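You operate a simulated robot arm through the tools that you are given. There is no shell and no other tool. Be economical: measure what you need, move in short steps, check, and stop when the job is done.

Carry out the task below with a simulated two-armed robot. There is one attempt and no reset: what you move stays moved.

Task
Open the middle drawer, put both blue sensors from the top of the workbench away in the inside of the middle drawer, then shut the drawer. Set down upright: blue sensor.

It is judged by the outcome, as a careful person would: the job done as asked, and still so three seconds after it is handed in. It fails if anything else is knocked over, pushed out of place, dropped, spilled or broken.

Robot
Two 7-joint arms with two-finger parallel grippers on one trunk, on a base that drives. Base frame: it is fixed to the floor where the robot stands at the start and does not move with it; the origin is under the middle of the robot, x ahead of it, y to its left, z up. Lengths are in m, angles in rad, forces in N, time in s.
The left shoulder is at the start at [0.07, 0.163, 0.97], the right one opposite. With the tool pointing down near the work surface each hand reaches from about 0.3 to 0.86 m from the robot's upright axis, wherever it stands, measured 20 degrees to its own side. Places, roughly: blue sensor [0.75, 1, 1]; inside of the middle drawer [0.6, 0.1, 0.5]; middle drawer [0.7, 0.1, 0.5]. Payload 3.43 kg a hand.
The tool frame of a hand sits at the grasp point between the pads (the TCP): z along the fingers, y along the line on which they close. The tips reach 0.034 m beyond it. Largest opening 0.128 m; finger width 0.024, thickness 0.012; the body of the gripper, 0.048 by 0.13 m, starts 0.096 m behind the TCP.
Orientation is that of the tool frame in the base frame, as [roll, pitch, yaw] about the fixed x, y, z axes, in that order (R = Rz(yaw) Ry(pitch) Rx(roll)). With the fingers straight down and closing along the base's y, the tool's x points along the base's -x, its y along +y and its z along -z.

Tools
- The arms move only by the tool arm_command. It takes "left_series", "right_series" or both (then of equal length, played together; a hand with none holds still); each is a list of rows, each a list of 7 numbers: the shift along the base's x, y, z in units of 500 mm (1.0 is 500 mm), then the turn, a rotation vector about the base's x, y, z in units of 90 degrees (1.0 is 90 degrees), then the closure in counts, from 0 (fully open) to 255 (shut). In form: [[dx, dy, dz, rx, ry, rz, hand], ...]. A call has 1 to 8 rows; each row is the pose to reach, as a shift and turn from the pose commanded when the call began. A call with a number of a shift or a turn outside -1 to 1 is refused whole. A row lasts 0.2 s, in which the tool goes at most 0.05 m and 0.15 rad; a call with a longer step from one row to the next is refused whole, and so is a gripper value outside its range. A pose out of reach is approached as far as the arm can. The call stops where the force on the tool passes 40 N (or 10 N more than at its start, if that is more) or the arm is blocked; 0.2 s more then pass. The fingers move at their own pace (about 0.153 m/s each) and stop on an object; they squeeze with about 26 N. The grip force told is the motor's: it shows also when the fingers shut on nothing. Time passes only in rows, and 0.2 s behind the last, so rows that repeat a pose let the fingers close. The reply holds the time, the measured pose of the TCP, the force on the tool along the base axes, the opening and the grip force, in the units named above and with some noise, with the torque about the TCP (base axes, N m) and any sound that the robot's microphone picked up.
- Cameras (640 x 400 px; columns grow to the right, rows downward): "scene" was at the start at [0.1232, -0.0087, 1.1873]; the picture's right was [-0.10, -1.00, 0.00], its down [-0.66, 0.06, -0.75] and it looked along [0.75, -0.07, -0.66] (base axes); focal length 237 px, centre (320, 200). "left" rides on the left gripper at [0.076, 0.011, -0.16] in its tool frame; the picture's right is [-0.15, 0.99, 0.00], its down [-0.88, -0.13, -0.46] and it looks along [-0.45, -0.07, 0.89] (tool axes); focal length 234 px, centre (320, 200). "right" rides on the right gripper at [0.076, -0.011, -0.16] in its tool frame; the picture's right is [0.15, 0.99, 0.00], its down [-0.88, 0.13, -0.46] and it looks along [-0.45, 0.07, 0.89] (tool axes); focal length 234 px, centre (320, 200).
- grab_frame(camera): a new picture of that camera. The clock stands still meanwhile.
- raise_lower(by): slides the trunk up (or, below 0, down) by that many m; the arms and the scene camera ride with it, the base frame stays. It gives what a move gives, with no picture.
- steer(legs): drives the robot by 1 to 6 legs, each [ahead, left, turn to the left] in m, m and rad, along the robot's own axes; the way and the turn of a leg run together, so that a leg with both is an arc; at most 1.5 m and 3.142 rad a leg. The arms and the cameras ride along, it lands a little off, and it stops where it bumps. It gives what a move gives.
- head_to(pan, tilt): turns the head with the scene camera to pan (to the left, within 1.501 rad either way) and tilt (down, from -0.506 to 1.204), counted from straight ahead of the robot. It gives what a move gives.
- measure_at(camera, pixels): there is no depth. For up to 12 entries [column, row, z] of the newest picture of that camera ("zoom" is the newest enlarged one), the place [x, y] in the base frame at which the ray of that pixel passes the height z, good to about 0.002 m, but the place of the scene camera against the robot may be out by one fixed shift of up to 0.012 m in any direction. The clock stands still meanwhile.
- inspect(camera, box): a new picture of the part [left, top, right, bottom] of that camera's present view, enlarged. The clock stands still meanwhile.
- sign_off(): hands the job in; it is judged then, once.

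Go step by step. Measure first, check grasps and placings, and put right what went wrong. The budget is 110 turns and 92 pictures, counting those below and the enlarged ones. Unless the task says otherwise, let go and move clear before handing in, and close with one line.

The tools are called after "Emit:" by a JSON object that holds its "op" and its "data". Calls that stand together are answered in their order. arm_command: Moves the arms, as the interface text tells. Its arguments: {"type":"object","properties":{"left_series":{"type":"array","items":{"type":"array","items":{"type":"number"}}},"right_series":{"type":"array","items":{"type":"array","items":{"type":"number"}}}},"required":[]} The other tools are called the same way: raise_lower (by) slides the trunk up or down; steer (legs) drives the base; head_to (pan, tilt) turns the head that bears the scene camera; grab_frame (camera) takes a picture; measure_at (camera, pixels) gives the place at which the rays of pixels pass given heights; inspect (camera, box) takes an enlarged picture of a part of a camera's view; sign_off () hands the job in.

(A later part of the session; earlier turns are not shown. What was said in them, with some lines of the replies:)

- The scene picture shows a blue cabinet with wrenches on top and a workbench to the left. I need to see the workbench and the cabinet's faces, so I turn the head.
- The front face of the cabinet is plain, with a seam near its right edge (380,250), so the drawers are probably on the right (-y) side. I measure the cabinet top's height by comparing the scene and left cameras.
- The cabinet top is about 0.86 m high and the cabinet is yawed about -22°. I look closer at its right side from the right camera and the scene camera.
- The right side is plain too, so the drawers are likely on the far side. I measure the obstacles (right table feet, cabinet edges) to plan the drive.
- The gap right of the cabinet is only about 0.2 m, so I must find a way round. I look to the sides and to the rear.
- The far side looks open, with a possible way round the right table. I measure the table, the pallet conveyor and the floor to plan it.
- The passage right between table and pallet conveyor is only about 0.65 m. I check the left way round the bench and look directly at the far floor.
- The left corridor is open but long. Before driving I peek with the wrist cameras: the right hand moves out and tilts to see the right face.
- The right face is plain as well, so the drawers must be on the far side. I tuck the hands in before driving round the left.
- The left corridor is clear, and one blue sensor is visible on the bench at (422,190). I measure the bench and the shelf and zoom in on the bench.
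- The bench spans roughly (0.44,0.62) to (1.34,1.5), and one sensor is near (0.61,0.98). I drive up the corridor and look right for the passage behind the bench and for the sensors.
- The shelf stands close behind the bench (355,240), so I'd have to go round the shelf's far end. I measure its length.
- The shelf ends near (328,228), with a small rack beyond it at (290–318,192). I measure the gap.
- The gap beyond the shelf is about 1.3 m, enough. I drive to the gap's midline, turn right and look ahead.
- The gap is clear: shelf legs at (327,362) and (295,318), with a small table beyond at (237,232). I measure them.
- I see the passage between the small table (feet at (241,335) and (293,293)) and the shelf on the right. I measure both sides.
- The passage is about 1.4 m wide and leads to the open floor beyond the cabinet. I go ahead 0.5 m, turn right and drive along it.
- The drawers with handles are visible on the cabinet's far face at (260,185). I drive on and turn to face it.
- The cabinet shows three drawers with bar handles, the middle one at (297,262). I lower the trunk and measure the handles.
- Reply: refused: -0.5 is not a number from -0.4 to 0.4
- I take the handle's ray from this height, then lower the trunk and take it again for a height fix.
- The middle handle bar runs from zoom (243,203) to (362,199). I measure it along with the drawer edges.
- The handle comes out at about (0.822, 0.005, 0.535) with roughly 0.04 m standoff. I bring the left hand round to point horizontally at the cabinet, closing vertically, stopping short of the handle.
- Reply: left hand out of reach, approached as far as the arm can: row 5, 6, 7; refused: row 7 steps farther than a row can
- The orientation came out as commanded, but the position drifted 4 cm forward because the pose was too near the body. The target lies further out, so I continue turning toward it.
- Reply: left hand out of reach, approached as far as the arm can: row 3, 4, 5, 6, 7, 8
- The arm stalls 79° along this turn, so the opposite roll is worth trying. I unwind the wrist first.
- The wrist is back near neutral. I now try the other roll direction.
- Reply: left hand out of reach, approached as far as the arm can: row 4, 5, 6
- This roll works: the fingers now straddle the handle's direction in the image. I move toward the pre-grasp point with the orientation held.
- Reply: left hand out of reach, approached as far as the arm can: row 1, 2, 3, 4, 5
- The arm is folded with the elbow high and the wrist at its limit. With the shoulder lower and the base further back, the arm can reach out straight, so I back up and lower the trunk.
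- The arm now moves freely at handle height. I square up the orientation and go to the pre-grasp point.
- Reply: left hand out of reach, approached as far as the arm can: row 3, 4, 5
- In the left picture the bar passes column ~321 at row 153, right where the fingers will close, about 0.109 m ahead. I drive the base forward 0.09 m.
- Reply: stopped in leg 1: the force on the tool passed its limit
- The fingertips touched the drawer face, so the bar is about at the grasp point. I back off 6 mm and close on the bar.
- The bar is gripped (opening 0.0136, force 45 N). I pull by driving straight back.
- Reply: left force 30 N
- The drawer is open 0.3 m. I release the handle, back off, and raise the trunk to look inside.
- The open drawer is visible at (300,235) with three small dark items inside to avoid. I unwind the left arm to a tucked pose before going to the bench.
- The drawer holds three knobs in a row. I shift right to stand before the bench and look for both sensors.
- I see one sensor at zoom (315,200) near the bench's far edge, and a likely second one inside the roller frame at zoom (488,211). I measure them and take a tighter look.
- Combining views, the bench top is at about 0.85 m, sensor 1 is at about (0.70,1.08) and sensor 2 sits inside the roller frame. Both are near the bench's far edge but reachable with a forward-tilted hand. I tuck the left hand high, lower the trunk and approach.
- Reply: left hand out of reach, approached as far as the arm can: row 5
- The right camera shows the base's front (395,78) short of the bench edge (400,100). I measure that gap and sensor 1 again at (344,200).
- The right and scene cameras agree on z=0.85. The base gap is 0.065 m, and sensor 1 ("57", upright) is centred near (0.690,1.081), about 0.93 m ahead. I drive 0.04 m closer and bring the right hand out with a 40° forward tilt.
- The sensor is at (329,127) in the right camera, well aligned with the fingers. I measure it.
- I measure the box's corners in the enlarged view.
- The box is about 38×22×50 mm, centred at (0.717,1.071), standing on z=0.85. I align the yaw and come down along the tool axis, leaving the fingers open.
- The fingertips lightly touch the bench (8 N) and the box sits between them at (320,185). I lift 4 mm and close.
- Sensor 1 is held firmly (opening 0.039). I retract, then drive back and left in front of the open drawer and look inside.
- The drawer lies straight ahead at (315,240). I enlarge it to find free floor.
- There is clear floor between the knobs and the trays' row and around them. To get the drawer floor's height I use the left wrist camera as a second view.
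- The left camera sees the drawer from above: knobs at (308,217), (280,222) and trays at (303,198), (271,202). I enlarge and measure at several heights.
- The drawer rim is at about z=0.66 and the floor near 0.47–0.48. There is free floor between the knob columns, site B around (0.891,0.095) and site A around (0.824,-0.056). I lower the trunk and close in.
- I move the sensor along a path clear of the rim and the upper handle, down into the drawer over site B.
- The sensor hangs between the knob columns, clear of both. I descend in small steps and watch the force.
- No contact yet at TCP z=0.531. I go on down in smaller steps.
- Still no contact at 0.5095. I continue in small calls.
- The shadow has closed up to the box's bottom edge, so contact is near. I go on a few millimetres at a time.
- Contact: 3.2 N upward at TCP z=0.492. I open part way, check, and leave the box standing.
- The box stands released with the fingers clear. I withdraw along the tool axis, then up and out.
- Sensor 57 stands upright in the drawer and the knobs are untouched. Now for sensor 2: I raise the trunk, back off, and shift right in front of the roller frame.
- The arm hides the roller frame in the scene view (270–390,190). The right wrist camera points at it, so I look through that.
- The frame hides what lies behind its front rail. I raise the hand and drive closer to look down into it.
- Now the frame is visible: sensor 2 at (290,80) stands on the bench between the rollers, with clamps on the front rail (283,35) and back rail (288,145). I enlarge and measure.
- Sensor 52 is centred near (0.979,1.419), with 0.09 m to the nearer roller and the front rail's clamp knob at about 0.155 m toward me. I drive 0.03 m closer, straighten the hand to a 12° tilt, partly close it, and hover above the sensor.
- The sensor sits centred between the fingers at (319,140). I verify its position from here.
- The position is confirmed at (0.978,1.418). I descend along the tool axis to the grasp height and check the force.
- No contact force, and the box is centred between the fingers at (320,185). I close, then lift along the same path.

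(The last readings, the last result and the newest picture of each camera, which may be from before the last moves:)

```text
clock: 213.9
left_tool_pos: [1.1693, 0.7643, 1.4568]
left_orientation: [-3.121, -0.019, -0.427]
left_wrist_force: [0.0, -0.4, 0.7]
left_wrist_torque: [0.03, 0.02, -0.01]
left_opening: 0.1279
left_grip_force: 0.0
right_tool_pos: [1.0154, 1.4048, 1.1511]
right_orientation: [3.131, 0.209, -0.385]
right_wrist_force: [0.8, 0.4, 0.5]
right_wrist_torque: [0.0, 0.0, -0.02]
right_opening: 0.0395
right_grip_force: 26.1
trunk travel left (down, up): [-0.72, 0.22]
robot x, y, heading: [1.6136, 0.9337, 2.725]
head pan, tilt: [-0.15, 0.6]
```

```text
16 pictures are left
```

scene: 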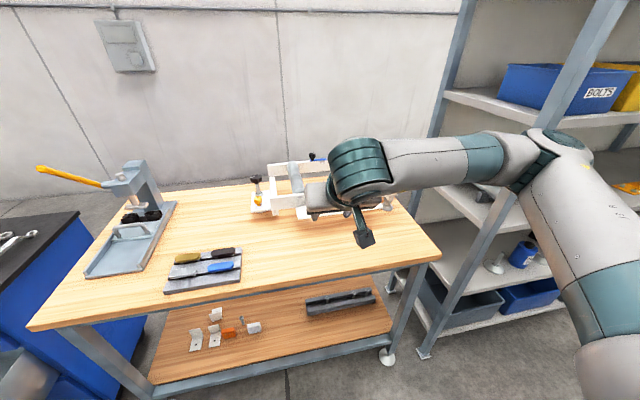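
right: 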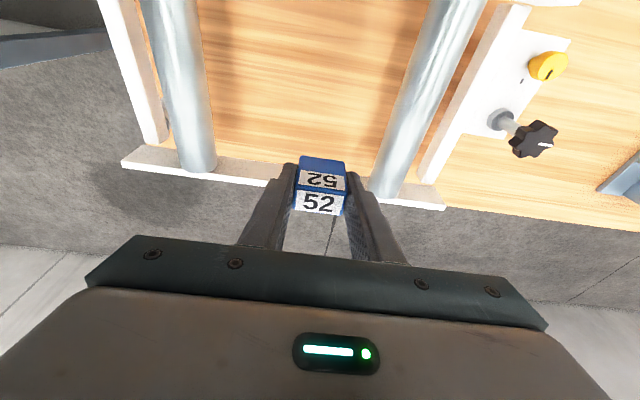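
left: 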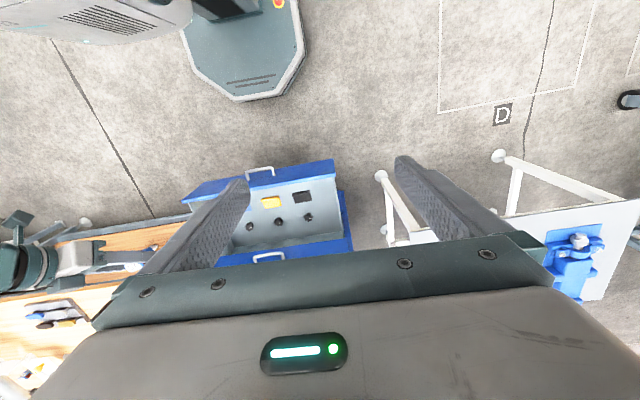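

Sensor 52 is held. I retract, and drive back and left to the drawer.

Emit:
{"op": "arm_command", "data": {"right_series": [[0.08, -0.036, 0.01, 0, 0, 0, 255], [0.16, -0.072, 0.02, 0, 0, 0, 255], [0.24, -0.108, 0.02, 0, 0, 0, 255], [0.32, -0.144, 0.02, 0, 0, 0, 255], [0.4, -0.18, 0.02, 0, 0, 0, 255]]}}

Emit:
{"op": "steer", "data": {"legs": [[-0.5, 0, 0], [0, 1.32, 0]]}}

Emit:
{"op": "raise_lower", "data": {"by": -0.36}}

Emit:
{"op": "head_to", "data": {"pan": 0.0, "tilt": 0.75}}

Emit:
{"op": "grab_frame", "data": {"camera": "scene"}}

```text
clock: 215.1
left_tool_pos: [1.1708, 0.765, 1.4562]
left_orientation: [-3.122, -0.019, -0.427]
left_wrist_force: [0.5, -0.5, -0.3]
left_wrist_torque: [0.0, 0.0, 0.01]
left_opening: 0.1278
left_grip_force: 0.1
right_tool_pos: [1.2156, 1.314, 1.1604]
right_orientation: [3.13, 0.208, -0.386]
right_wrist_force: [0.2, 0.0, -0.3]
right_wrist_torque: [0.0, 0.02, -0.02]
right_opening: 0.0391
right_grip_force: 25.5
trunk travel left (down, up): [-0.72, 0.22]
robot x, y, heading: [1.6146, 0.9339, 2.723]
head pan, tilt: [-0.15, 0.6]
```

```text
clock: 224.3
left_tool_pos: [1.0848, -0.6358, 1.4555]
left_orientation: [-3.125, -0.021, -0.433]
left_wrist_force: [0.3, -0.1, -0.3]
left_wrist_torque: [0.01, 0.01, 0.03]
left_opening: 0.1283
left_grip_force: 0.1
right_tool_pos: [1.1358, -0.0851, 1.1585]
right_orientation: [3.13, 0.208, -0.391]
right_wrist_force: [0.7, 0.2, -0.4]
right_wrist_torque: [-0.01, -0.01, -0.02]
right_opening: 0.0393
right_grip_force: 25.8
trunk travel left (down, up): [-0.72, 0.22]
robot x, y, heading: [1.5329, -0.4677, 2.713]
head pan, tilt: [-0.15, 0.6]
```

```text
clock: 227.8
left_tool_pos: [1.0848, -0.6353, 1.0954]
left_orientation: [-3.123, -0.021, -0.434]
left_wrist_force: [-0.6, 0.5, 0.0]
left_wrist_torque: [0.01, 0.01, 0.01]
left_opening: 0.1281
left_grip_force: 0.0
right_tool_pos: [1.1352, -0.0868, 0.7993]
right_orientation: [3.129, 0.211, -0.393]
right_wrist_force: [0.4, 0.2, 0.2]
right_wrist_torque: [-0.03, 0.01, -0.01]
right_opening: 0.0393
right_grip_force: 25.9
trunk travel left (down, up): [-0.36, 0.58]
robot x, y, heading: [1.5314, -0.4683, 2.714]
head pan, tilt: [-0.15, 0.6]
```

```text
clock: 228.5
left_tool_pos: [1.0845, -0.636, 1.0964]
left_orientation: [-3.121, -0.02, -0.432]
left_wrist_force: [0.4, 0.4, -0.1]
left_wrist_torque: [-0.01, 0.0, -0.04]
left_opening: 0.128
left_grip_force: 0.0
right_tool_pos: [1.1355, -0.0859, 0.7992]
right_orientation: [3.129, 0.209, -0.39]
right_wrist_force: [0.4, 0.2, 0.8]
right_wrist_torque: [0.02, -0.02, -0.01]
right_opening: 0.0395
right_grip_force: 25.8
trunk travel left (down, up): [-0.36, 0.58]
robot x, y, heading: [1.5363, -0.4639, 2.717]
head pan, tilt: [0.0, 0.75]
```

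```text
15 pictures are left
```

scene: 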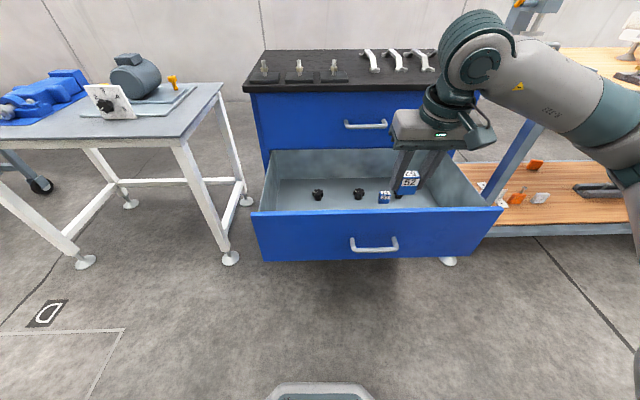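

The drawer is ahead with sensor 57 standing in it at (383,197). I drive 0.1 m closer, then lower sensor 52 over site A between the left and middle columns.

Emit:
{"op": "steer", "data": {"legs": [[0.1, 0, 0]]}}

```text
clock: 229.6
left_tool_pos: [0.9933, -0.5938, 1.0948]
left_orientation: [-3.123, -0.023, -0.433]
left_wrist_force: [-0.3, 0.7, -0.3]
left_wrist_torque: [-0.02, -0.08, 0.02]
left_opening: 0.128
left_grip_force: 0.1
right_tool_pos: [1.0428, -0.044, 0.7989]
right_orientation: [3.13, 0.208, -0.389]
right_wrist_force: [-0.8, 0.2, -0.5]
right_wrist_torque: [-0.01, -0.05, 0.01]
right_opening: 0.0393
right_grip_force: 25.5
trunk travel left (down, up): [-0.36, 0.58]
robot x, y, heading: [1.4373, -0.4254, 2.713]
head pan, tilt: [0.0, 0.75]
```

Emit:
{"op": "arm_command", "data": {"right_series": [[-0.066, -0.026, -0.03, 0, 0, 0, 255], [-0.133, -0.051, -0.07, 0, 0, 0, 255], [-0.2, -0.077, -0.11, 0, 0, 0, 255], [-0.266, -0.102, -0.158, 0, 0, 0, 255], [-0.27, -0.1, -0.238, 0, 0, 0, 255], [-0.274, -0.098, -0.318, 0, 0, 0, 255], [-0.305, -0.084, -0.39, 0, 0, 0, 255], [-0.335, -0.07, -0.455, 0, 0, 0, 255]]}}

Emit:
{"op": "grab_frame", "data": {"camera": "right"}}

```text
clock: 231.4
left_tool_pos: [0.9933, -0.5941, 1.0951]
left_orientation: [-3.123, -0.021, -0.431]
left_wrist_force: [0.1, 0.0, -0.8]
left_wrist_torque: [0.03, -0.02, -0.01]
left_opening: 0.1281
left_grip_force: 0.1
right_tool_pos: [0.8752, -0.0789, 0.5705]
right_orientation: [3.128, 0.21, -0.389]
right_wrist_force: [-0.1, -0.2, 0.3]
right_wrist_torque: [-0.03, -0.01, 0.01]
right_opening: 0.0394
right_grip_force: 25.7
trunk travel left (down, up): [-0.36, 0.58]
robot x, y, heading: [1.4404, -0.4263, 2.716]
head pan, tilt: [0.0, 0.75]
```

```text
14 pictures are left
```

right: 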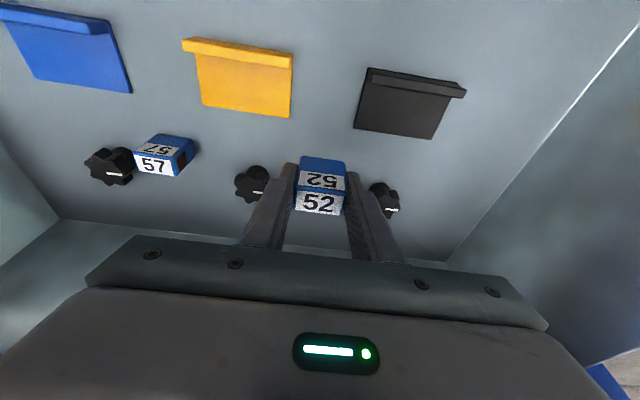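

Both sensors are visible and 52 hangs between the middle and left knobs. I measure the neighbours against its landing spot.

Emit:
{"op": "measure_at", "data": {"camera": "right", "pixels": [[258, 170, 0.457], [380, 185, 0.457], [250, 185, 0.485], [385, 200, 0.485], [203, 104, 0.457], [290, 117, 0.457], [355, 128, 0.457], [433, 138, 0.457]]}}

```text
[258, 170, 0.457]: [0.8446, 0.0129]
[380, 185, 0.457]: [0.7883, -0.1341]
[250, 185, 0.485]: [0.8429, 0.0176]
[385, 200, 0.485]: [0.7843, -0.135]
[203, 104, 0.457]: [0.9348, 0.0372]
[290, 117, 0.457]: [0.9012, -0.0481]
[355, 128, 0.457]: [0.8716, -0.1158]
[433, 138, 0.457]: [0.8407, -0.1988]
```

There is a 50 mm free band (n 0.79–0.84) between knobs and trays, and the box will land in its middle. I descend to just above the floor.

Emit:
{"op": "arm_command", "data": {"right_series": [[-0.012, 0.005, -0.05, 0, 0, 0, 255], [-0.023, 0.01, -0.1, 0, 0, 0, 255], [-0.023, 0.01, -0.126, 0, 0, 0, 255]]}}

Emit:
{"op": "arm_command", "data": {"right_series": [[0, 0, -0.004, 0, 0, 0, 255], [0, 0, -0.008, 0, 0, 0, 255]]}}

Emit:
{"op": "inspect", "data": {"camera": "right", "box": [220, 80, 440, 230]}}

```text
clock: 232.2
left_tool_pos: [0.993, -0.5939, 1.0954]
left_orientation: [-3.124, -0.022, -0.432]
left_wrist_force: [-0.5, 1.0, 0.2]
left_wrist_torque: [-0.03, 0.01, -0.01]
left_opening: 0.1281
left_grip_force: 0.1
right_tool_pos: [0.8648, -0.0743, 0.5072]
right_orientation: [3.13, 0.208, -0.389]
right_wrist_force: [-0.8, 0.7, -0.1]
right_wrist_torque: [0.04, 0.0, -0.02]
right_opening: 0.0394
right_grip_force: 25.5
trunk travel left (down, up): [-0.36, 0.58]
robot x, y, heading: [1.4434, -0.423, 2.72]
head pan, tilt: [0.0, 0.75]
```

```text
clock: 232.8
left_tool_pos: [0.994, -0.5938, 1.0958]
left_orientation: [-3.122, -0.021, -0.432]
left_wrist_force: [0.1, -0.2, -0.6]
left_wrist_torque: [0.01, -0.03, -0.02]
left_opening: 0.128
left_grip_force: 0.0
right_tool_pos: [0.8653, -0.0744, 0.5046]
right_orientation: [3.13, 0.209, -0.389]
right_wrist_force: [0.3, -0.9, -0.2]
right_wrist_torque: [-0.01, 0.01, -0.02]
right_opening: 0.0394
right_grip_force: 25.8
trunk travel left (down, up): [-0.36, 0.58]
robot x, y, heading: [1.4427, -0.4268, 2.717]
head pan, tilt: [0.0, 0.75]
```

```text
2.67 times, centred on (330, 155) of right
```

zoom: 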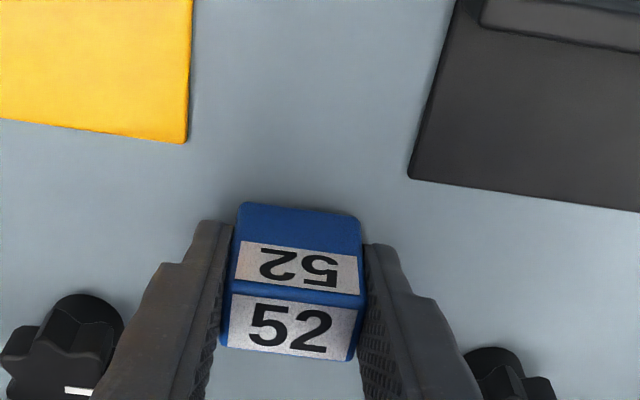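

The spot is clear of knobs and trays, and no contact yet at z=0.5046. I go down a few millimetres at a time.

Emit:
{"op": "arm_command", "data": {"right_series": [[0, 0, -0.004, 0, 0, 0, 255], [0, 0, -0.008, 0, 0, 0, 255]]}}

Emit:
{"op": "arm_command", "data": {"right_series": [[0, 0, -0.003, 0, 0, 0, 255], [0, 0, -0.006, 0, 0, 0, 255]]}}

```text
clock: 233.4
left_tool_pos: [0.9932, -0.5938, 1.0943]
left_orientation: [-3.122, -0.02, -0.433]
left_wrist_force: [0.8, 0.3, -0.6]
left_wrist_torque: [0.02, -0.01, 0.0]
left_opening: 0.1279
left_grip_force: 0.1
right_tool_pos: [0.8639, -0.0755, 0.4995]
right_orientation: [3.13, 0.209, -0.389]
right_wrist_force: [0.0, -1.0, 0.2]
right_wrist_torque: [0.0, 0.0, 0.04]
right_opening: 0.0395
right_grip_force: 26.3
trunk travel left (down, up): [-0.36, 0.58]
robot x, y, heading: [1.4412, -0.4278, 2.721]
head pan, tilt: [0.0, 0.75]
```

```text
clock: 234.0
left_tool_pos: [0.9947, -0.5939, 1.0958]
left_orientation: [-3.123, -0.019, -0.433]
left_wrist_force: [0.2, 0.5, -0.2]
left_wrist_torque: [0.0, 0.0, -0.03]
left_opening: 0.128
left_grip_force: 0.0
right_tool_pos: [0.8649, -0.0735, 0.4989]
right_orientation: [3.131, 0.211, -0.389]
right_wrist_force: [1.8, 0.9, 8.3]
right_wrist_torque: [0.2, -0.08, -0.05]
right_opening: 0.0395
right_grip_force: 25.6
trunk travel left (down, up): [-0.36, 0.58]
robot x, y, heading: [1.4376, -0.4226, 2.718]
head pan, tilt: [0.0, 0.75]
```

Contact at 8 N. I ease up 1.5 mm and open part way.

Emit:
{"op": "arm_command", "data": {"right_series": [[0, 0, 0.003, 0, 0, 0, 255], [0, 0, 0.003, 0, 0, 0, 165], [0, 0, 0.003, 0, 0, 0, 145], [0, 0, 0.003, 0, 0, 0, 130], [0, 0, 0.003, 0, 0, 0, 130]]}}

Emit:
{"op": "inspect", "data": {"camera": "right", "box": [220, 80, 440, 230]}}

```text
clock: 235.2
left_tool_pos: [0.9949, -0.5934, 1.0954]
left_orientation: [-3.124, -0.02, -0.432]
left_wrist_force: [-0.8, -0.3, 0.7]
left_wrist_torque: [-0.02, 0.02, 0.02]
left_opening: 0.128
left_grip_force: 0.0
right_tool_pos: [0.8647, -0.0754, 0.4998]
right_orientation: [3.13, 0.211, -0.388]
right_wrist_force: [0.2, 0.9, -0.1]
right_wrist_torque: [0.0, -0.02, 0.05]
right_opening: 0.0627
right_grip_force: 0.1
trunk travel left (down, up): [-0.36, 0.58]
robot x, y, heading: [1.4396, -0.4242, 2.719]
head pan, tilt: [0.0, 0.75]
```

```text
2.67 times, centred on (330, 155) of right
```

zoom: 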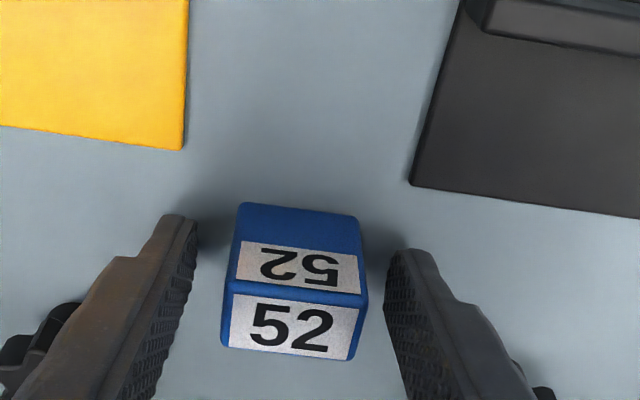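

Sensor 52 stands free. I withdraw along the same path.

Emit:
{"op": "arm_command", "data": {"right_series": [[0.018, -0.008, 0.09, 0, 0, 0, 130], [0.04, -0.017, 0.17, 0, 0, 0, 130], [0.06, -0.026, 0.25, 0, 0, 0, 130], [0.085, -0.038, 0.32, 0, 0, 0, 130], [0.1, -0.045, 0.41, 0, 0, 0, 130], [0.16, -0.04, 0.48, 0, 0, 0, 130], [0.23, -0.02, 0.54, 0, 0, 0, 130], [0.3, 0.0, 0.58, 0, 0, 0, 130]]}}

Emit:
{"op": "inspect", "data": {"camera": "scene", "box": [200, 120, 520, 320]}}

```text
clock: 237.0
left_tool_pos: [0.9942, -0.5935, 1.095]
left_orientation: [-3.124, -0.02, -0.432]
left_wrist_force: [-0.5, 0.3, -0.3]
left_wrist_torque: [0.0, 0.0, -0.03]
left_opening: 0.1281
left_grip_force: 0.1
right_tool_pos: [1.0156, -0.0741, 0.79]
right_orientation: [3.13, 0.209, -0.389]
right_wrist_force: [-0.7, 0.5, 0.6]
right_wrist_torque: [0.0, -0.03, 0.0]
right_opening: 0.0626
right_grip_force: 0.0
trunk travel left (down, up): [-0.36, 0.58]
robot x, y, heading: [1.4388, -0.4239, 2.72]
head pan, tilt: [0.0, 0.75]
```

```text
2.00 times, centred on (360, 220) of scene
```

zoom: 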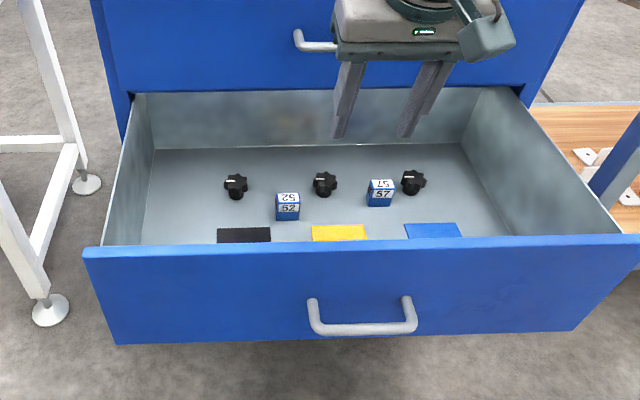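

Both sensors stand upright in the drawer with nothing disturbed. To close it I will grip the handle with the left hand again and push gently, so I back off and pre-position the arms.

Emit:
{"op": "steer", "data": {"legs": [[-0.6, 0, 0]]}}

Emit:
{"op": "arm_command", "data": {"left_series": [[-0.036, 0.034, -0.076, 0, 0, 0, 0], [-0.072, 0.067, -0.152, 0, 0, 0, 0], [-0.108, 0.1, -0.228, 0, 0, 0, 0], [-0.144, 0.134, -0.304, 0, 0, 0, 0], [-0.18, 0.168, -0.38, 0, 0, 0, 0]], "right_series": [[0.056, 0.028, 0, 0, 0, 0, 130], [0.112, 0.055, 0, 0, 0, 0, 130], [0.168, 0.083, 0, 0, 0, 0, 130], [0.224, 0.11, 0, 0, 0, 0, 130], [0.28, 0.138, 0, 0, 0, 0, 130]]}}

```text
clock: 240.4
left_tool_pos: [1.5416, -0.8411, 1.0957]
left_orientation: [-3.122, -0.02, -0.436]
left_wrist_force: [-0.1, 0.3, -0.9]
left_wrist_torque: [0.03, 0.03, -0.01]
left_opening: 0.1279
left_grip_force: 0.1
right_tool_pos: [1.5631, -0.3205, 0.7889]
right_orientation: [3.128, 0.209, -0.391]
right_wrist_force: [-0.6, 0.6, -0.4]
right_wrist_torque: [-0.04, 0.01, 0.02]
right_opening: 0.0626
right_grip_force: 0.1
trunk travel left (down, up): [-0.36, 0.58]
robot x, y, heading: [1.9868, -0.675, 2.713]
head pan, tilt: [0.0, 0.75]
```

```text
clock: 241.6
left_tool_pos: [1.4504, -0.7562, 0.9054]
left_orientation: [-3.123, -0.02, -0.433]
left_wrist_force: [-0.6, -1.3, -0.8]
left_wrist_torque: [-0.02, 0.0, 0.01]
left_opening: 0.1281
left_grip_force: 0.0
right_tool_pos: [1.7022, -0.2529, 0.7898]
right_orientation: [3.128, 0.211, -0.392]
right_wrist_force: [-0.7, -0.3, -0.2]
right_wrist_torque: [-0.01, -0.04, 0.04]
right_opening: 0.0625
right_grip_force: 0.0
trunk travel left (down, up): [-0.36, 0.58]
robot x, y, heading: [1.9841, -0.6737, 2.716]
head pan, tilt: [0.0, 0.75]
```

Now I replay the left wrist turn in reverse to point horizontally at the drawer.

Emit:
{"op": "arm_command", "data": {"left_series": [[-0.035, 0.05, -0.01, -0.0276, 0.0724, -0.0548, 0], [-0.07, 0.1, -0.02, -0.0553, 0.1448, -0.1096, 0], [-0.105, 0.15, -0.03, -0.0829, 0.2172, -0.1644, 0], [-0.14, 0.2, -0.04, -0.1106, 0.2896, -0.2193, 0], [-0.175, 0.25, -0.05, -0.1382, 0.362, -0.2741, 0], [-0.21, 0.3, -0.06, -0.1659, 0.4343, -0.3289, 0], [-0.245, 0.35, -0.07, -0.1935, 0.5067, -0.3837, 0]]}}

Emit:
{"op": "arm_command", "data": {"left_series": [[-0.035, 0.05, -0.01, -0.0276, 0.0724, -0.0548, 0], [-0.07, 0.1, -0.02, -0.0553, 0.1448, -0.1096, 0], [-0.105, 0.15, -0.03, -0.0829, 0.2172, -0.1644, 0], [-0.14, 0.2, -0.04, -0.1106, 0.2896, -0.2193, 0], [-0.175, 0.25, -0.05, -0.1382, 0.362, -0.2741, 0], [-0.21, 0.3, -0.06, -0.1659, 0.4343, -0.3289, 0], [-0.245, 0.35, -0.07, -0.1935, 0.5067, -0.3837, 0]]}}

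Emit:
{"op": "raise_lower", "data": {"by": -0.27}}

```text
clock: 243.2
left_tool_pos: [1.3286, -0.5811, 0.8712]
left_orientation: [2.378, 0.316, -1.198]
left_wrist_force: [0.7, -0.1, 0.2]
left_wrist_torque: [-0.03, -0.01, 0.03]
left_opening: 0.128
left_grip_force: 0.0
right_tool_pos: [1.7028, -0.2532, 0.7893]
right_orientation: [3.128, 0.208, -0.388]
right_wrist_force: [-0.6, -0.3, -0.3]
right_wrist_torque: [-0.04, 0.02, -0.02]
right_opening: 0.0629
right_grip_force: 0.0
trunk travel left (down, up): [-0.36, 0.58]
robot x, y, heading: [1.987, -0.6747, 2.715]
head pan, tilt: [0.0, 0.75]
```

```text
clock: 244.8
left_tool_pos: [1.2097, -0.4041, 0.8371]
left_orientation: [1.591, -0.013, -1.971]
left_wrist_force: [0.0, 0.8, -0.6]
left_wrist_torque: [0.0, -0.01, 0.08]
left_opening: 0.1278
left_grip_force: 0.0
right_tool_pos: [1.7052, -0.2515, 0.7894]
right_orientation: [3.126, 0.21, -0.394]
right_wrist_force: [0.9, 0.9, -0.8]
right_wrist_torque: [-0.05, 0.03, 0.02]
right_opening: 0.0626
right_grip_force: 0.1
trunk travel left (down, up): [-0.36, 0.58]
robot x, y, heading: [1.9876, -0.6725, 2.712]
head pan, tilt: [0.0, 0.75]
```

```text
clock: 247.6
left_tool_pos: [1.2066, -0.409, 0.5643]
left_orientation: [1.592, -0.009, -1.966]
left_wrist_force: [-1.2, 0.2, 0.9]
left_wrist_torque: [-0.02, -0.02, 0.02]
left_opening: 0.1281
left_grip_force: 0.0
right_tool_pos: [1.7028, -0.2536, 0.5218]
right_orientation: [3.131, 0.21, -0.391]
right_wrist_force: [-0.1, 0.8, 0.1]
right_wrist_torque: [0.03, 0.0, -0.02]
right_opening: 0.0627
right_grip_force: 0.1
trunk travel left (down, up): [-0.09, 0.85]
robot x, y, heading: [1.9895, -0.6711, 2.711]
head pan, tilt: [0.0, 0.75]
```

The hand points at the drawer at handle height but 0.25 m too far left. I drive right 0.25 m, trim the height, and check through the left camera.

Emit:
{"op": "steer", "data": {"legs": [[0, -0.25, 0.01]]}}

Emit:
{"op": "arm_command", "data": {"left_series": [[0, 0, -0.022, 0, 0, 0, 0]]}}

Emit:
{"op": "grab_frame", "data": {"camera": "left"}}

```text
clock: 249.4
left_tool_pos: [1.3045, -0.1891, 0.5647]
left_orientation: [1.595, -0.01, -1.958]
left_wrist_force: [-0.1, -0.5, 0.0]
left_wrist_torque: [0.0, 0.02, -0.01]
left_opening: 0.128
left_grip_force: 0.0
right_tool_pos: [1.8006, -0.031, 0.5199]
right_orientation: [3.128, 0.21, -0.382]
right_wrist_force: [0.3, 0.2, -0.5]
right_wrist_torque: [0.0, -0.01, 0.02]
right_opening: 0.0626
right_grip_force: 0.2
trunk travel left (down, up): [-0.09, 0.85]
robot x, y, heading: [2.0867, -0.4489, 2.726]
head pan, tilt: [0.0, 0.75]
```

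```text
clock: 249.8
left_tool_pos: [1.3047, -0.1899, 0.5549]
left_orientation: [1.597, -0.008, -1.953]
left_wrist_force: [0.3, 0.8, -0.4]
left_wrist_torque: [0.03, 0.02, 0.02]
left_opening: 0.128
left_grip_force: 0.1
right_tool_pos: [1.7996, -0.0297, 0.5204]
right_orientation: [3.129, 0.209, -0.382]
right_wrist_force: [0.0, 0.4, -0.4]
right_wrist_torque: [-0.02, -0.01, -0.04]
right_opening: 0.0627
right_grip_force: 0.1
trunk travel left (down, up): [-0.09, 0.85]
robot x, y, heading: [2.0887, -0.4513, 2.725]
head pan, tilt: [0.0, 0.75]
```

```text
10 pictures are left
```

left: 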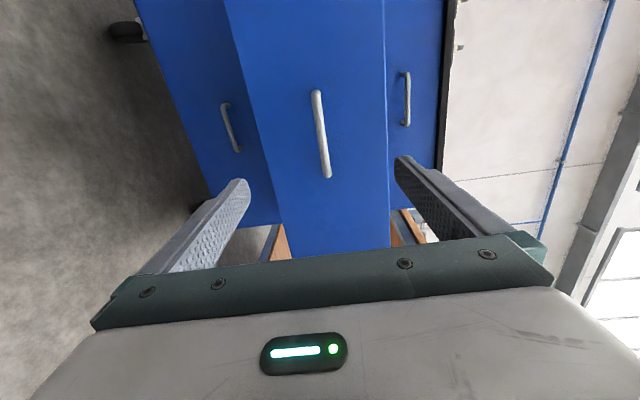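

The handle is centred between the fingers at (320,135). I drive the 0.18 m to the earlier grip position.

Emit:
{"op": "steer", "data": {"legs": [[0.18, 0, 0]]}}

Emit:
{"op": "grab_frame", "data": {"camera": "left"}}

```text
clock: 251.3
left_tool_pos: [1.1413, -0.1167, 0.5548]
left_orientation: [1.599, -0.009, -1.953]
left_wrist_force: [0.2, -0.4, -0.9]
left_wrist_torque: [0.04, 0.0, -0.02]
left_opening: 0.1281
left_grip_force: 0.1
right_tool_pos: [1.6366, 0.0423, 0.52]
right_orientation: [3.129, 0.208, -0.383]
right_wrist_force: [-0.2, 0.7, -0.7]
right_wrist_torque: [0.01, 0.01, 0.02]
right_opening: 0.0625
right_grip_force: 0.1
trunk travel left (down, up): [-0.09, 0.85]
robot x, y, heading: [1.9236, -0.3704, 2.726]
head pan, tilt: [0.0, 0.75]
```

```text
9 pictures are left
```

left: 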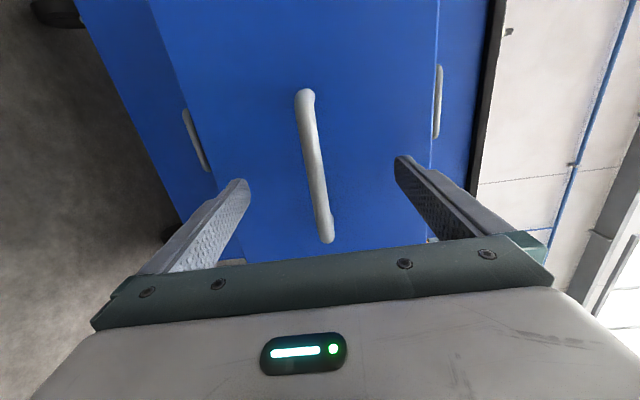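

The bar lies between the fingers as before. I close on it.

Emit:
{"op": "arm_command", "data": {"left_series": [[0, 0, 0, 0, 0, 0, 128], [0, 0, 0, 0, 0, 0, 255], [0, 0, 0, 0, 0, 0, 255], [0, 0, 0, 0, 0, 0, 255]]}}

Emit:
{"op": "steer", "data": {"legs": [[0.08, 0, 0], [0.08, 0, 0], [0.08, 0, 0], [0.03, 0, 0]]}}

```text
clock: 252.3
left_tool_pos: [1.1417, -0.1143, 0.554]
left_orientation: [1.6, -0.008, -1.953]
left_wrist_force: [0.3, -1.3, -8.3]
left_wrist_torque: [0.65, -0.44, -0.1]
left_opening: 0.0137
left_grip_force: 44.5
right_tool_pos: [1.6374, 0.0414, 0.5191]
right_orientation: [3.129, 0.209, -0.384]
right_wrist_force: [-0.6, -0.2, 0.5]
right_wrist_torque: [-0.02, 0.04, 0.03]
right_opening: 0.0626
right_grip_force: 0.0
trunk travel left (down, up): [-0.09, 0.85]
robot x, y, heading: [1.9284, -0.3777, 2.725]
head pan, tilt: [0.0, 0.75]
```

```text
clock: 255.1
left_tool_pos: [0.8928, -0.0097, 0.5516]
left_orientation: [1.6, -0.009, -1.948]
left_wrist_force: [-13.3, -30.2, -9.0]
left_wrist_torque: [0.43, -0.34, 0.63]
left_opening: 0.0138
left_grip_force: 45.0
right_tool_pos: [1.3899, 0.1516, 0.5204]
right_orientation: [3.13, 0.208, -0.382]
right_wrist_force: [0.0, -0.5, 0.5]
right_wrist_torque: [-0.02, -0.01, 0.0]
right_opening: 0.0629
right_grip_force: 0.0
trunk travel left (down, up): [-0.09, 0.85]
robot x, y, heading: [1.6768, -0.2665, 2.72]
head pan, tilt: [0.0, 0.75]
```

The drawer has closed by 0.27 m, with some sideways load (33 N). I relieve that with a small sideways shift and check.

Emit:
{"op": "arm_command", "data": {"left_series": [[-0.004, -0.009, 0, 0, 0, 0, 255], [-0.004, -0.009, 0, 0, 0, 0, 255]]}}

```text
clock: 255.7
left_tool_pos: [0.8941, -0.0097, 0.5523]
left_orientation: [1.604, -0.01, -1.95]
left_wrist_force: [5.5, 12.0, -5.7]
left_wrist_torque: [0.78, -0.43, 0.23]
left_opening: 0.0136
left_grip_force: 45.2
right_tool_pos: [1.3906, 0.1515, 0.5199]
right_orientation: [3.128, 0.208, -0.385]
right_wrist_force: [-0.3, -0.2, -0.1]
right_wrist_torque: [-0.03, 0.01, -0.02]
right_opening: 0.0628
right_grip_force: 0.1
trunk travel left (down, up): [-0.09, 0.85]
robot x, y, heading: [1.6799, -0.2645, 2.726]
head pan, tilt: [0.0, 0.75]
```

Load is relieved. I push the last 3 cm slowly with the arm.

Emit:
{"op": "arm_command", "data": {"left_series": [[-0.011, 0.005, 0, 0, 0, 0, 255], [-0.022, 0.01, 0, 0, 0, 0, 255], [-0.033, 0.015, 0, 0, 0, 0, 255], [-0.044, 0.02, 0, 0, 0, 0, 255], [-0.055, 0.024, 0, 0, 0, 0, 255], [-0.064, 0.028, 0, 0, 0, 0, 255], [-0.07, 0.031, 0, 0, 0, 0, 255]]}}

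Emit:
{"op": "grab_frame", "data": {"camera": "scene"}}

```text
clock: 257.3
left_tool_pos: [0.8568, 0.0009, 0.5521]
left_orientation: [1.606, -0.013, -1.94]
left_wrist_force: [33.8, -2.9, -11.4]
left_wrist_torque: [0.94, -0.56, 0.04]
left_opening: 0.014
left_grip_force: 44.5
right_tool_pos: [1.3903, 0.1509, 0.5206]
right_orientation: [3.128, 0.209, -0.381]
right_wrist_force: [0.0, -0.8, 0.4]
right_wrist_torque: [0.01, 0.0, 0.01]
right_opening: 0.0627
right_grip_force: 0.1
trunk travel left (down, up): [-0.09, 0.85]
robot x, y, heading: [1.6815, -0.2682, 2.727]
head pan, tilt: [0.0, 0.75]
```

```text
8 pictures are left
```

scene: 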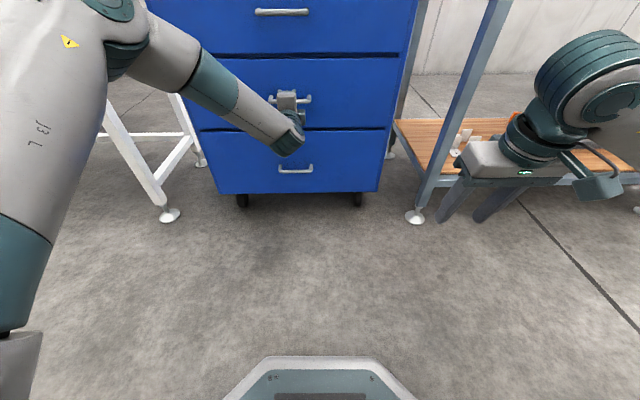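

The force along the push reached 34 N at the expected closed depth, so the drawer is against its stop. I release and back away.

Emit:
{"op": "arm_command", "data": {"left_series": [[0.006, -0.003, 0, 0, 0, 0, 255], [0.006, -0.003, 0, 0, 0, 0, 128], [0.006, -0.003, 0, 0, 0, 0, 0], [0.006, -0.003, 0, 0, 0, 0, 0], [0.006, -0.003, 0, 0, 0, 0, 0]]}}

Emit:
{"op": "steer", "data": {"legs": [[-0.3, 0, 0]]}}

Emit:
{"op": "grab_frame", "data": {"camera": "scene"}}

Emit:
{"op": "grab_frame", "data": {"camera": "left"}}

```text
clock: 258.5
left_tool_pos: [0.8589, 0.0011, 0.5544]
left_orientation: [1.602, -0.011, -1.941]
left_wrist_force: [-0.1, -0.3, 0.0]
left_wrist_torque: [0.01, 0.02, 0.0]
left_opening: 0.128
left_grip_force: 0.1
right_tool_pos: [1.3904, 0.1515, 0.5202]
right_orientation: [3.13, 0.209, -0.383]
right_wrist_force: [0.2, 0.1, 0.0]
right_wrist_torque: [0.03, 0.02, -0.03]
right_opening: 0.063
right_grip_force: 0.1
trunk travel left (down, up): [-0.09, 0.85]
robot x, y, heading: [1.6805, -0.2675, 2.725]
head pan, tilt: [0.0, 0.75]
```

```text
clock: 260.5
left_tool_pos: [1.1343, -0.1184, 0.5547]
left_orientation: [1.606, -0.011, -1.944]
left_wrist_force: [-1.0, -0.1, 0.3]
left_wrist_torque: [0.01, -0.02, 0.03]
left_opening: 0.128
left_grip_force: 0.1
right_tool_pos: [1.6652, 0.0307, 0.5197]
right_orientation: [3.129, 0.21, -0.385]
right_wrist_force: [0.0, 0.7, 0.6]
right_wrist_torque: [-0.06, -0.03, -0.04]
right_opening: 0.0624
right_grip_force: 0.1
trunk travel left (down, up): [-0.09, 0.85]
robot x, y, heading: [1.9554, -0.3883, 2.725]
head pan, tilt: [0.0, 0.75]
```

```text
7 pictures are left
```

scene: 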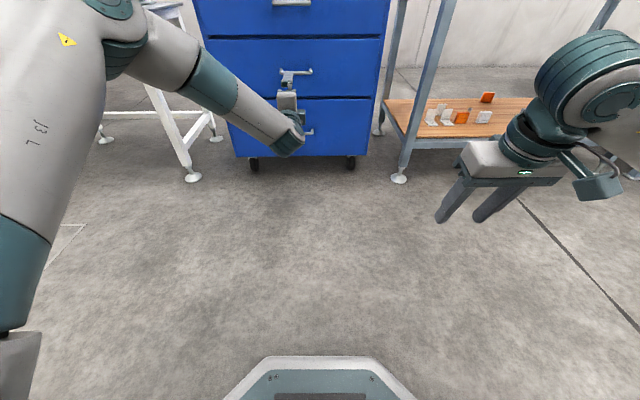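

```text
6 pictures are left
```

left: 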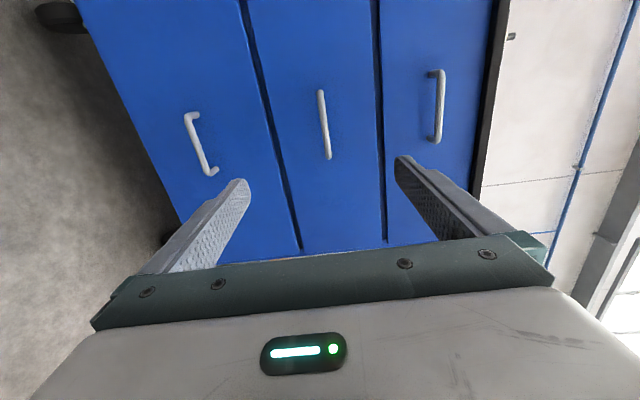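

The left picture shows the middle drawer flush with its neighbours (its edge lines continue straight at (320,120)), and both hands are clear. I hand the job in.

Emit:
{"op": "sign_off", "data": {}}

```text
The job is handed in.
```

I opened the middle drawer, stood both blue sensors (57 and 52) upright inside it, and shut it again. They were still upright in the last view before I closed it, and I haven't looked inside since. The drawer sits flush with the ones above and below, and both hands are clear. I saw nothing else knocked or moved.
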